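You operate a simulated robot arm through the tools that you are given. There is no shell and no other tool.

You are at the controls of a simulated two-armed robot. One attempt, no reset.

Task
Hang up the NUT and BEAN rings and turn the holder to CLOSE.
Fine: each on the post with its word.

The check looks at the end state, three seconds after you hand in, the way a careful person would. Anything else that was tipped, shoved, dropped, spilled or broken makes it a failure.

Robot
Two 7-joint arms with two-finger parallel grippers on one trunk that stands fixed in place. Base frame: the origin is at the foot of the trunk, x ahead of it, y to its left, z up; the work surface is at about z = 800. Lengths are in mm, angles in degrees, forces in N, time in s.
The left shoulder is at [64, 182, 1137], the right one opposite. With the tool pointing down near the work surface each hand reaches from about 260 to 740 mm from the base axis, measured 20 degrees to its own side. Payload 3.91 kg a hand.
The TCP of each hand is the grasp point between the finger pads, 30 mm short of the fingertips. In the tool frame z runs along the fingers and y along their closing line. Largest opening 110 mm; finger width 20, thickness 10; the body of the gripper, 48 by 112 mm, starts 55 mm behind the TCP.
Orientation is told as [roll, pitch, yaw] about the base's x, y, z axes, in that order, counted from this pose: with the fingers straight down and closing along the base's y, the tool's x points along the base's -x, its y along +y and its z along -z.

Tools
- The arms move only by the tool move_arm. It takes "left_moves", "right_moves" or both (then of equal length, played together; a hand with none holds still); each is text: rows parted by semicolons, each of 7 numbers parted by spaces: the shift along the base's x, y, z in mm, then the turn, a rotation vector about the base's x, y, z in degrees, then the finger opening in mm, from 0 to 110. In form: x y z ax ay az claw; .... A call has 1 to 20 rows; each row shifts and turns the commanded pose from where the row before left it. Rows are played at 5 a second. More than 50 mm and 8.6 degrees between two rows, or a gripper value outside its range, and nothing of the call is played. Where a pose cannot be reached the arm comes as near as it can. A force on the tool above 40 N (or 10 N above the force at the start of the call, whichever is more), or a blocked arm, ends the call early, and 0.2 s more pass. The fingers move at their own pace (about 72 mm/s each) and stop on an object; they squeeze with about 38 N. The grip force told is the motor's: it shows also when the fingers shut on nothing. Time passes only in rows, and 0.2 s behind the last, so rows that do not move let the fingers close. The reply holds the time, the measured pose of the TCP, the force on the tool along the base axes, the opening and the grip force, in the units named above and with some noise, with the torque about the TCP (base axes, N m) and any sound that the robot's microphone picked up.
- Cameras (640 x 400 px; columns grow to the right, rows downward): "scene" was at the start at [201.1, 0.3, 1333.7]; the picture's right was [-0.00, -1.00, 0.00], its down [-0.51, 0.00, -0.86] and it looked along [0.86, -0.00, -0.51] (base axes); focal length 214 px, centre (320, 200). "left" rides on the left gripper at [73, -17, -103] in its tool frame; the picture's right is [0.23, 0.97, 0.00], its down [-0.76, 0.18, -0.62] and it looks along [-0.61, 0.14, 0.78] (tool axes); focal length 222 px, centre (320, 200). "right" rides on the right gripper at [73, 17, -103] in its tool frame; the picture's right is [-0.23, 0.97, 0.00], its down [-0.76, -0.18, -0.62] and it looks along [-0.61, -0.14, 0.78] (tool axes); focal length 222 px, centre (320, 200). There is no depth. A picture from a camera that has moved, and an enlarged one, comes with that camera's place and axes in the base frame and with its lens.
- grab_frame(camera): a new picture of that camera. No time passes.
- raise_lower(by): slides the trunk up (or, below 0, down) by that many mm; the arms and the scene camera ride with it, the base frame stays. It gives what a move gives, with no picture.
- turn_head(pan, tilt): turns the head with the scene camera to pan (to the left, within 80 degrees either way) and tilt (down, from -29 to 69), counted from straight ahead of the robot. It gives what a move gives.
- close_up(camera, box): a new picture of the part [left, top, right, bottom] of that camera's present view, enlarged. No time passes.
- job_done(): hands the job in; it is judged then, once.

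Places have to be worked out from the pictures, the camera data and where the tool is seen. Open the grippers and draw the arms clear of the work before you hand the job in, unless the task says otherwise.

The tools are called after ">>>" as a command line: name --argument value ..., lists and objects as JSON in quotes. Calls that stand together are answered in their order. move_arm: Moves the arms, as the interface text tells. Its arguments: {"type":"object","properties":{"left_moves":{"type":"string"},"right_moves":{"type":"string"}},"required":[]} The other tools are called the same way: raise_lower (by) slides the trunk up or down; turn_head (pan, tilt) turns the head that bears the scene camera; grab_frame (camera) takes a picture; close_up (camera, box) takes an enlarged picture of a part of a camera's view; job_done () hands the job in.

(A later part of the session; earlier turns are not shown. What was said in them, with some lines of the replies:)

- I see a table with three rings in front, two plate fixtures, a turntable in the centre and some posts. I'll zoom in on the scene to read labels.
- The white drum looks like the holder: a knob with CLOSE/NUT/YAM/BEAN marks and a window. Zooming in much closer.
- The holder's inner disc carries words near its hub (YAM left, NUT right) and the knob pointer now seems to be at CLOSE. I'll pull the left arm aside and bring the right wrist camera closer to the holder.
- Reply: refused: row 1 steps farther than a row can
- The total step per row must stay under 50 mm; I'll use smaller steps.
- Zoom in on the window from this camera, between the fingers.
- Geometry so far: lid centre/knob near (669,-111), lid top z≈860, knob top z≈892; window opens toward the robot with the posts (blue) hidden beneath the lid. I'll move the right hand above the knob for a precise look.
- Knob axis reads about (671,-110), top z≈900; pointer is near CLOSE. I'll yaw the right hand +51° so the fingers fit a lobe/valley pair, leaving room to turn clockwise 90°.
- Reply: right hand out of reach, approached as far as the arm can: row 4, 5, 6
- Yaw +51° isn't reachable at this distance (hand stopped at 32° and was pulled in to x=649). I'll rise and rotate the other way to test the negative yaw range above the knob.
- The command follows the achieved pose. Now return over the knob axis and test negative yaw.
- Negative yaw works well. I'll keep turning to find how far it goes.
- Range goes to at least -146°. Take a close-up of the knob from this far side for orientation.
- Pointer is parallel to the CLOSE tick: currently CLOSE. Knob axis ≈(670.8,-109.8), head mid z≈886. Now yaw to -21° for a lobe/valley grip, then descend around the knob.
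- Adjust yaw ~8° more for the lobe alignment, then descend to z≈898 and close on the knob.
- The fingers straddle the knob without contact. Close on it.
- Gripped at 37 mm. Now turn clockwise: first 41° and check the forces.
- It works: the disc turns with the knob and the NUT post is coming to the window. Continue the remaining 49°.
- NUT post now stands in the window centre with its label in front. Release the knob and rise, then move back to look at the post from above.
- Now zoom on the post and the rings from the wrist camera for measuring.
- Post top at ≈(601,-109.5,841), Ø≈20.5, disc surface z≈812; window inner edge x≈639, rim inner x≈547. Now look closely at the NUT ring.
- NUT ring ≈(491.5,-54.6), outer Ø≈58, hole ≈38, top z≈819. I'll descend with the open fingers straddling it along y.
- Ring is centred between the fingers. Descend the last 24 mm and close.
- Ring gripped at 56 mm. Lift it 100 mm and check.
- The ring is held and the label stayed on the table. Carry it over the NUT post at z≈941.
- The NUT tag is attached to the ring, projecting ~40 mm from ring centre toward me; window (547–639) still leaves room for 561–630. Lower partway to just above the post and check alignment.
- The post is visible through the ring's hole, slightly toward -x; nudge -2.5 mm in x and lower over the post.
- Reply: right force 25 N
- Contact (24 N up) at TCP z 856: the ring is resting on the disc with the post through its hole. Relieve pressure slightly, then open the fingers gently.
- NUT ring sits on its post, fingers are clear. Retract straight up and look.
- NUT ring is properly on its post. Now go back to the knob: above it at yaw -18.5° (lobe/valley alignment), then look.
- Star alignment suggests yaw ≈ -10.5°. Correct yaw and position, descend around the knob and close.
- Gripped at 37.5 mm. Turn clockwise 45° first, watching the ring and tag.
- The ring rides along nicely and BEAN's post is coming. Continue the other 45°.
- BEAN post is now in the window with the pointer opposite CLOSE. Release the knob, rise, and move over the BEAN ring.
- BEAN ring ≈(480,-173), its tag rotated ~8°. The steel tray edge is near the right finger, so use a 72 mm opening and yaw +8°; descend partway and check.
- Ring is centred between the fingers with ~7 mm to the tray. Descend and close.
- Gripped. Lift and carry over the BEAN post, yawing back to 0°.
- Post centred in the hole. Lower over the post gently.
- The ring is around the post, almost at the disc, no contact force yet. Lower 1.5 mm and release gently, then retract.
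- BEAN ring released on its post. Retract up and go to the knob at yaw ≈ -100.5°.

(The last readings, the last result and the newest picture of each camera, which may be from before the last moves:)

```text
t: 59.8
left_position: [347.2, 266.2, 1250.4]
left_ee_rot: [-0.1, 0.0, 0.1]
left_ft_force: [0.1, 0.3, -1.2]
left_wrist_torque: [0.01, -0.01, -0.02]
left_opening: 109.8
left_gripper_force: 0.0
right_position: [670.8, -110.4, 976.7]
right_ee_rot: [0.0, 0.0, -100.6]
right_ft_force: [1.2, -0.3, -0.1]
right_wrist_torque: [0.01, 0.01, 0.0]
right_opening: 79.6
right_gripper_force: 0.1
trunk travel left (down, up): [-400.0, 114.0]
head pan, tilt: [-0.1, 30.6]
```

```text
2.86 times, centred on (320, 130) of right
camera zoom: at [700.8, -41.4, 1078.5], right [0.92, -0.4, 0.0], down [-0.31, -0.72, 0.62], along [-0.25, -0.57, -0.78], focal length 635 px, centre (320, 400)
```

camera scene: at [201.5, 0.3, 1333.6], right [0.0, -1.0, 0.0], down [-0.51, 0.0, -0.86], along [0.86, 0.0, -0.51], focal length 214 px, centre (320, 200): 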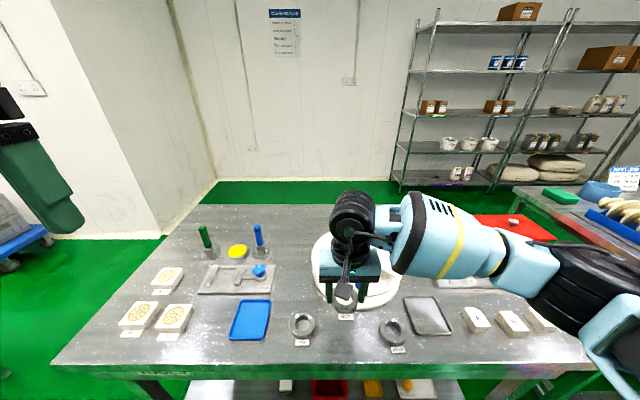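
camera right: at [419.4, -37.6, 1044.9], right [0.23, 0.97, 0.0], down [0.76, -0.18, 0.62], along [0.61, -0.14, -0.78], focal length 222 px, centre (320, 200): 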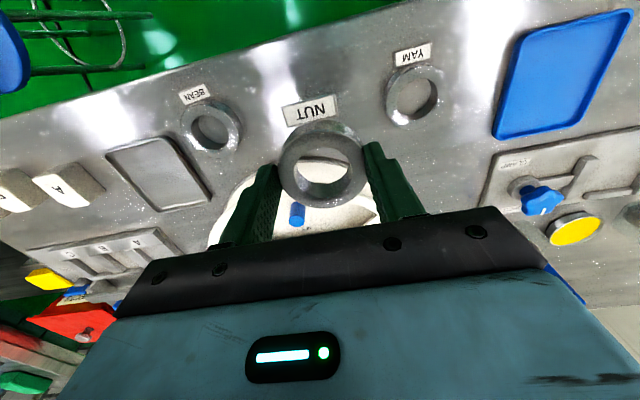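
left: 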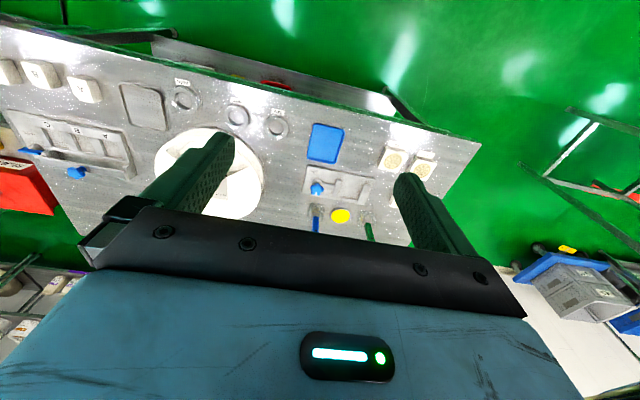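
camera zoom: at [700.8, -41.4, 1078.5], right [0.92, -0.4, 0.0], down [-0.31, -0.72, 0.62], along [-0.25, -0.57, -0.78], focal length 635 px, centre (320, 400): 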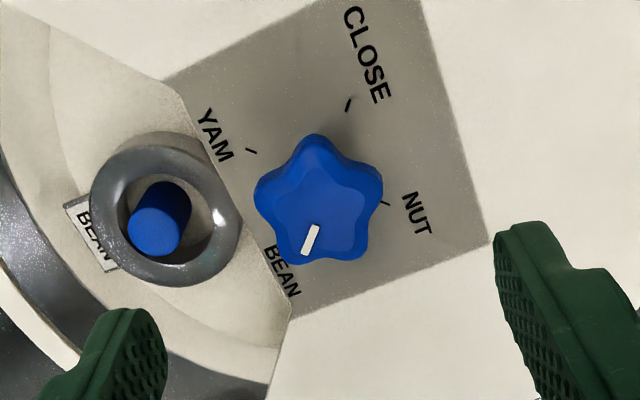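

Both rings are on; the knob is aligned. Descend, grip, and turn counter-clockwise 45° first.

>>> move_arm --right_moves "-0.3 0.3 -25 0 0 0 80; 0 0 -25 0 0 0 80; 0 0 -18 0 0 0 80; 0 0 -10 0 0 0 80; 0 0 0 0 0 0 45; 0 0 0 0 0 0 30; 0 0 0 0 0 0 20; 0 0 0 0 0 0 20; 0 0 0 0 0 0 20; 0 0 0 0 0 5 20; 0 0 0 0 0 5 20; 0 0 0 0 0 5 20; 0 0 0 0 0 5 20; 0 0 0 0 0 5 20; 0 0 0 0 0 5 20; 0 0 0 0 0 5 20; 0 0 0 0 0 5 20; 0 0 0 0 0 5 20"

>>> close_up --camera "scene" --box '[300, 220, 420, 310]'

```text
t: 63.6
left_position: [346.2, 267.7, 1251.1]
left_ee_rot: [-0.1, 0.0, 0.2]
left_ft_force: [0.3, 1.3, -0.3]
left_wrist_torque: [-0.02, 0.01, -0.02]
left_opening: 110.1
left_gripper_force: 0.0
right_position: [670.1, -110.4, 897.1]
right_ee_rot: [0.0, 0.0, -55.4]
right_ft_force: [2.3, -3.1, -5.7]
right_wrist_torque: [-0.59, -0.73, -0.02]
right_opening: 37.6
right_gripper_force: 45.2
trunk travel left (down, up): [-400.0, 114.0]
head pan, tilt: [-0.1, 30.6]
```

```text
4.44 times, centred on (360, 265) of scene
camera zoom: at [201.8, 0.0, 1333.6], right [0.0, -1.0, 0.0], down [-0.51, 0.0, -0.86], along [0.86, 0.0, -0.51], focal length 953 px, centre (142, -89)
```

zoom: 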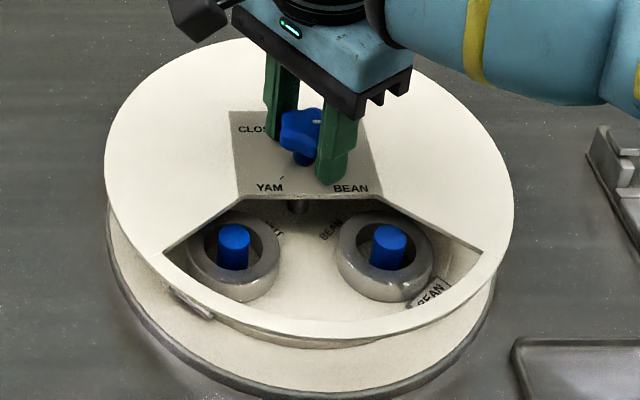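

Both rings travel with the disc. Continue +45°, release, and re-aim for the second grip.

>>> move_arm --right_moves "0 0 0 0 0 5 20; 0 0 0 0 0 5 20; 0 0 0 0 0 5 20; 0 0 0 0 0 5 20; 0 0 0 0 0 5 20; 0 0 0 0 0 5 20; 0 0 0 0 0 5 20; 0 0 0 0 0 5 20; 0 0 0 0 0 5 20; 0 0 0 0 0 0 20; 0 0 0 0 0 0 60; 0 0 0 0 0 0 80; 0 0 25 0 0 0 80; 0 0 30 0 0 0 80; 0 0 25 0 0 0 80; 0 0 0 0 0 0 80"

>>> close_up --camera "scene" --box '[300, 220, 420, 310]'

>>> close_up --camera "right" --box '[220, 60, 420, 200]'

```text
t: 67.0
left_position: [345.3, 266.2, 1250.8]
left_ee_rot: [-0.2, 0.0, 0.1]
left_ft_force: [1.2, 0.8, 0.3]
left_wrist_torque: [0.0, -0.03, 0.02]
left_opening: 110.0
left_gripper_force: 0.0
right_position: [670.2, -110.3, 976.8]
right_ee_rot: [0.0, -0.1, -10.4]
right_ft_force: [-0.3, -0.6, -0.6]
right_wrist_torque: [0.0, -0.02, 0.02]
right_opening: 80.1
right_gripper_force: 0.1
trunk travel left (down, up): [-400.0, 114.0]
head pan, tilt: [-0.1, 30.6]
```

```text
4.44 times, centred on (360, 265) of scene
camera zoom: at [201.4, 0.2, 1333.6], right [0.0, -1.0, 0.0], down [-0.51, 0.0, -0.86], along [0.86, 0.0, -0.51], focal length 953 px, centre (142, -89)
```

zoom: 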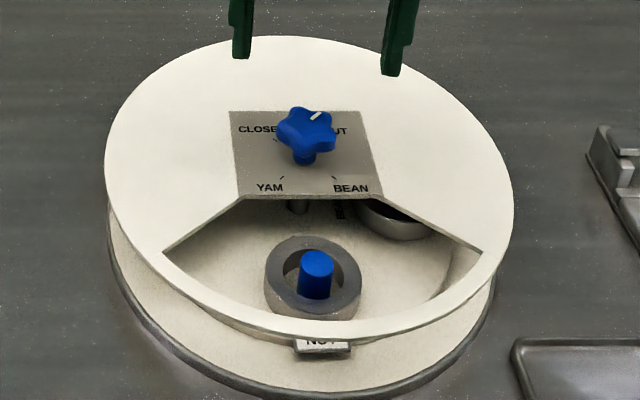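

```text
2.86 times, centred on (320, 130) of right
camera zoom: at [603.0, -79.3, 1079.8], right [0.4, 0.92, 0.0], down [0.72, -0.31, 0.62], along [0.57, -0.25, -0.78], focal length 635 px, centre (320, 400)
```

zoom: 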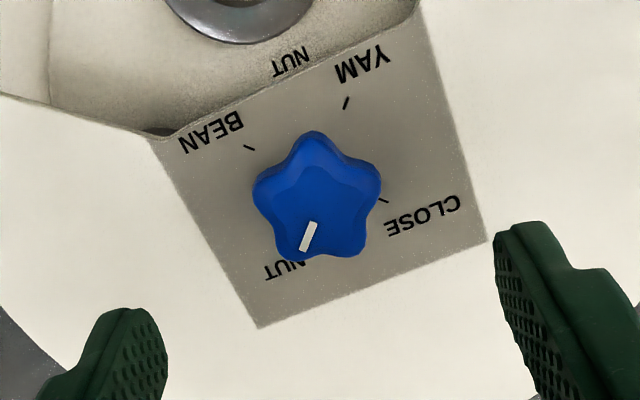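

Pointer at NUT. Yaw down to -118.5° above the knob for the next grip.

>>> move_arm --right_moves "0 0 0 0 0 -8.3 80; 0 0 0 0 0 -8.3 80; 0 0 0 0 0 -8.3 80; 0 0 0 0 0 -8.3 80; 0 0 0 0 0 -8.3 80; 0 0 0 0 0 -8.3 80; 0 0 0 0 0 -8.3 80; 0 0 0 0 0 -8.3 80; 0 0 0 0 0 -8.3 80; 0 0 0 0 0 -8.3 80; 0 0 0 0 0 -8.3 80; 0 0 0 0 0 -8.3 80; 0 0 0 0 0 -8.4 80; 0 0 0 0 0 0 80; 0 0 0 0 0 0 80"

>>> close_up --camera "right" --box '[220, 60, 420, 200]'

```text
t: 70.2
left_position: [345.7, 266.3, 1251.5]
left_ee_rot: [-0.1, 0.0, 0.1]
left_ft_force: [-1.0, -1.5, -0.3]
left_wrist_torque: [-0.01, 0.02, 0.02]
left_opening: 109.9
left_gripper_force: 0.0
right_position: [669.6, -110.0, 977.2]
right_ee_rot: [0.0, 0.0, -118.5]
right_ft_force: [0.5, 0.3, 0.0]
right_wrist_torque: [0.0, 0.04, 0.0]
right_opening: 80.1
right_gripper_force: 0.0
trunk travel left (down, up): [-400.0, 114.0]
head pan, tilt: [-0.1, 30.6]
```

```text
2.86 times, centred on (320, 130) of right
camera zoom: at [719.8, -53.6, 1080.3], right [0.75, -0.67, 0.0], down [-0.52, -0.58, 0.62], along [-0.42, -0.47, -0.78], focal length 635 px, centre (320, 400)
```

zoom: 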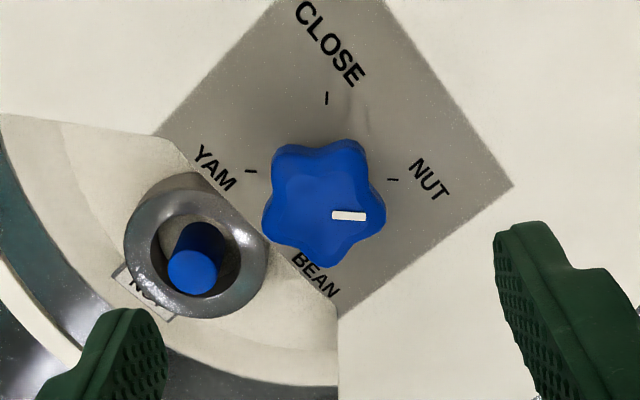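

Pointer is exactly parallel to the NUT tick. Descend, grip, and turn +45°.

>>> move_arm --right_moves "0.5 0 -25 0 0 0 80; 0 0 -25 0 0 0 80; 0 0 -18 0 0 0 80; 0 0 -10 0 0 0 80; 0 0 0 0 0 0 45; 0 0 0 0 0 0 30; 0 0 0 0 0 0 20; 0 0 0 0 0 0 20; 0 0 0 0 0 0 20; 0 0 0 0 0 5 20; 0 0 0 0 0 5 20; 0 0 0 0 0 5 20; 0 0 0 0 0 5 20; 0 0 0 0 0 5 20; 0 0 0 0 0 5 20; 0 0 0 0 0 5 20; 0 0 0 0 0 5 20; 0 0 0 0 0 5 20"

>>> close_up --camera "scene" --box '[300, 220, 420, 310]'

```text
t: 74.0
left_position: [345.3, 266.1, 1250.2]
left_ee_rot: [-0.1, 0.0, 0.1]
left_ft_force: [-1.2, 0.2, -0.1]
left_wrist_torque: [0.01, 0.0, 0.01]
left_opening: 109.8
left_gripper_force: 0.1
right_position: [669.4, -110.0, 899.5]
right_ee_rot: [0.0, 0.0, -73.5]
right_ft_force: [-4.3, -1.0, -6.6]
right_wrist_torque: [-0.64, -0.63, 0.01]
right_opening: 37.3
right_gripper_force: 45.2
trunk travel left (down, up): [-400.0, 114.0]
head pan, tilt: [-0.1, 30.6]
```

```text
4.44 times, centred on (360, 265) of scene
camera zoom: at [201.1, 0.1, 1333.7], right [0.0, -1.0, 0.0], down [-0.51, 0.0, -0.86], along [0.86, 0.0, -0.51], focal length 953 px, centre (142, -89)
```

zoom: 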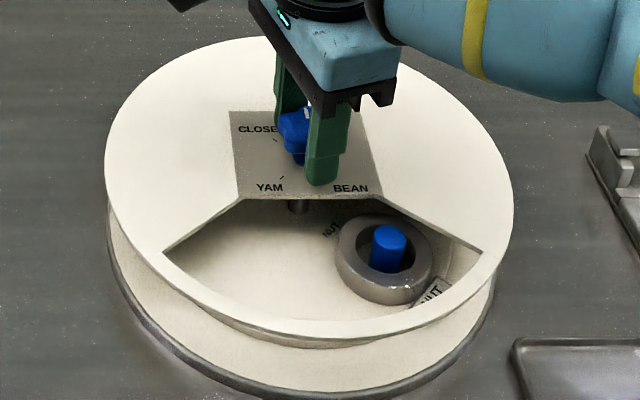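

Halfway. Turn the last 45° to CLOSE, release and rise.

>>> move_arm --right_moves "0 0 0 0 0 5 20; 0 0 0 0 0 5 20; 0 0 0 0 0 5 20; 0 0 0 0 0 5 20; 0 0 0 0 0 5 20; 0 0 0 0 0 5 20; 0 0 0 0 0 5 20; 0 0 0 0 0 5 20; 0 0 0 0 0 5 20; 0 0 0 0 0 0 20; 0 0 0 0 0 0 60; 0 0 0 0 0 0 80; 0 0 25 0 0 0 80; 0 0 30 0 0 0 80; 0 0 25 0 0 0 80; 0 0 0 0 0 0 80"

>>> close_up --camera "scene" --box '[300, 220, 420, 310]'

>>> close_up --camera "right" --box '[220, 60, 420, 200]'

```text
t: 77.4
left_position: [347.3, 267.2, 1251.9]
left_ee_rot: [-0.2, -0.1, 0.1]
left_ft_force: [0.3, -0.3, 0.0]
left_wrist_torque: [-0.02, 0.02, 0.02]
left_opening: 110.1
left_gripper_force: 0.1
right_position: [671.5, -109.9, 980.9]
right_ee_rot: [0.0, 0.0, -28.5]
right_ft_force: [-0.8, -0.1, 0.1]
right_wrist_torque: [-0.02, 0.0, -0.04]
right_opening: 80.0
right_gripper_force: 0.1
trunk travel left (down, up): [-400.0, 114.0]
head pan, tilt: [-0.1, 30.6]
```

```text
4.44 times, centred on (360, 265) of scene
camera zoom: at [201.3, 0.3, 1333.7], right [0.0, -1.0, 0.0], down [-0.51, 0.0, -0.86], along [0.86, 0.0, -0.51], focal length 953 px, centre (142, -89)
```

zoom: 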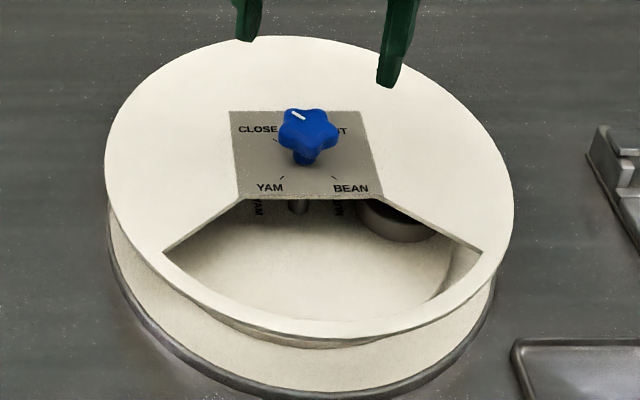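

```text
2.86 times, centred on (320, 130) of right
camera zoom: at [615.9, -59.9, 1082.6], right [0.66, 0.75, 0.0], down [0.58, -0.52, 0.62], along [0.47, -0.41, -0.78], focal length 635 px, centre (320, 400)
```

zoom: 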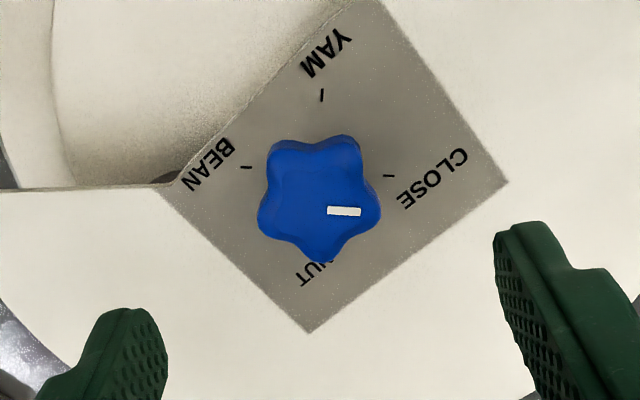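

Pointer is parallel to the CLOSE tick, and the window shows no post, like at the start. Now draw the right arm up and back clear of the work.

>>> move_arm --right_moves "0 0 40 0 0 0 80; 0 0 40 0 0 0 80; 0 0 40 0 0 7 80; -20 -15 30 0 0 7 80; -30 -20 20 0 0 7 80; -40 -25 10 0 0 7.5 80; -40 -25 10 0 0 0 110; -40 -25 10 0 0 0 110; -40 -25 10 0 0 0 110; 0 0 0 0 0 0 110; 0 0 0 0 0 0 110"

>>> grab_frame --camera "scene"

>>> close_up --camera "scene" --box '[290, 220, 430, 320]'

>>> grab_frame --camera "right"

```text
t: 79.8
left_position: [345.1, 265.2, 1252.1]
left_ee_rot: [-0.1, -0.1, 0.1]
left_ft_force: [0.6, -0.8, 0.4]
left_wrist_torque: [-0.01, -0.01, 0.04]
left_opening: 109.8
left_gripper_force: 0.0
right_position: [459.1, -245.4, 1190.7]
right_ee_rot: [0.0, 0.0, 0.0]
right_ft_force: [-0.2, -0.8, 0.5]
right_wrist_torque: [-0.02, 0.03, -0.01]
right_opening: 110.3
right_gripper_force: 0.1
trunk travel left (down, up): [-400.0, 114.0]
head pan, tilt: [-0.1, 30.6]
```

```text
taken
camera scene: at [200.6, -0.1, 1333.8], right [0.0, -1.0, 0.0], down [-0.51, 0.0, -0.86], along [0.86, 0.0, -0.51], focal length 214 px, centre (320, 200)
```

scene: 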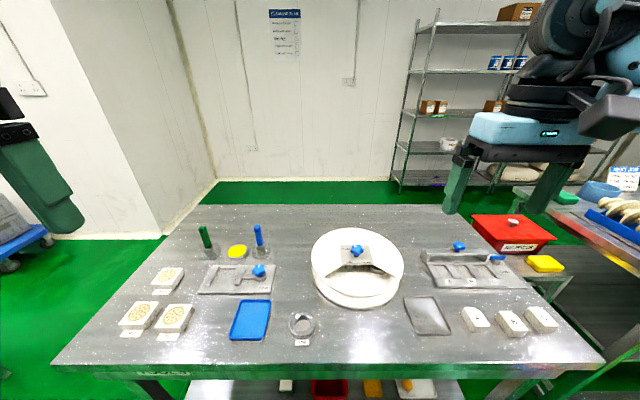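

```text
4.00 times, centred on (360, 270) of scene
camera zoom: at [200.6, -0.1, 1333.8], right [0.0, -1.0, 0.0], down [-0.51, 0.0, -0.86], along [0.86, 0.0, -0.51], focal length 858 px, centre (160, -80)
```

zoom: 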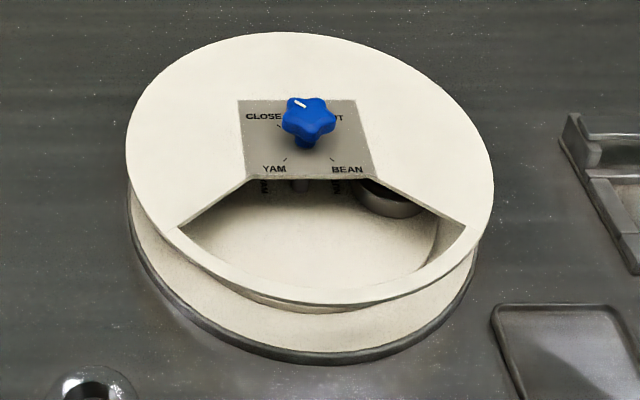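

```text
taken
camera right: at [387.5, -228.0, 1293.2], right [0.23, 0.97, 0.0], down [0.76, -0.18, 0.62], along [0.61, -0.14, -0.78], focal length 222 px, centre (320, 200)
```

right: 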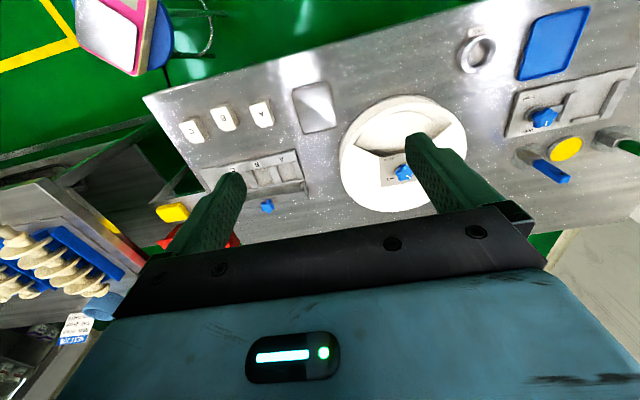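

Final check of the pointer against the starting picture.

>>> close_up --camera "scene" --box '[335, 238, 383, 268]'

```text
13.33 times, centred on (359, 253) of scene
camera zoom: at [200.6, -0.1, 1333.8], right [0.0, -1.0, 0.0], down [-0.51, 0.0, -0.86], along [0.86, 0.0, -0.51], focal length 2860 px, centre (-200, -507)
```

zoom: 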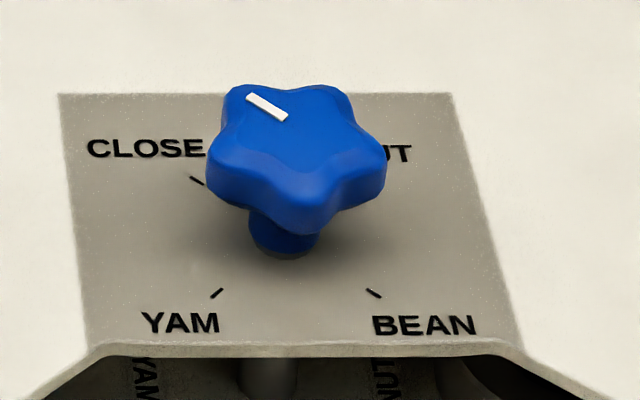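

The knob matches its initial CLOSE position, both rings are on their posts, and the arms are clear with open grippers. Handing in.

>>> job_done

```text
The job is handed in.
```

I hung the NUT and BEAN rings on their matching posts, turned the holder back to CLOSE and handed the job in.

- **Rings:** After I released each ring, the pictures showed it sitting on the disc around the post with its word. Both rode along with the disc as I turned it back.
- **Holder:** In the last close-up the knob's pointer matches the starting picture, lined up with CLOSE.
- **Rest of the table:** The YAM ring and everything else look untouched in the final scene picture. Both grippers are open and the arms are drawn clear.

While I lowered the NUT ring, it pressed on the disc with about 25 N before I eased off. It showed no sign of harm. I got no verdict back after handing in.
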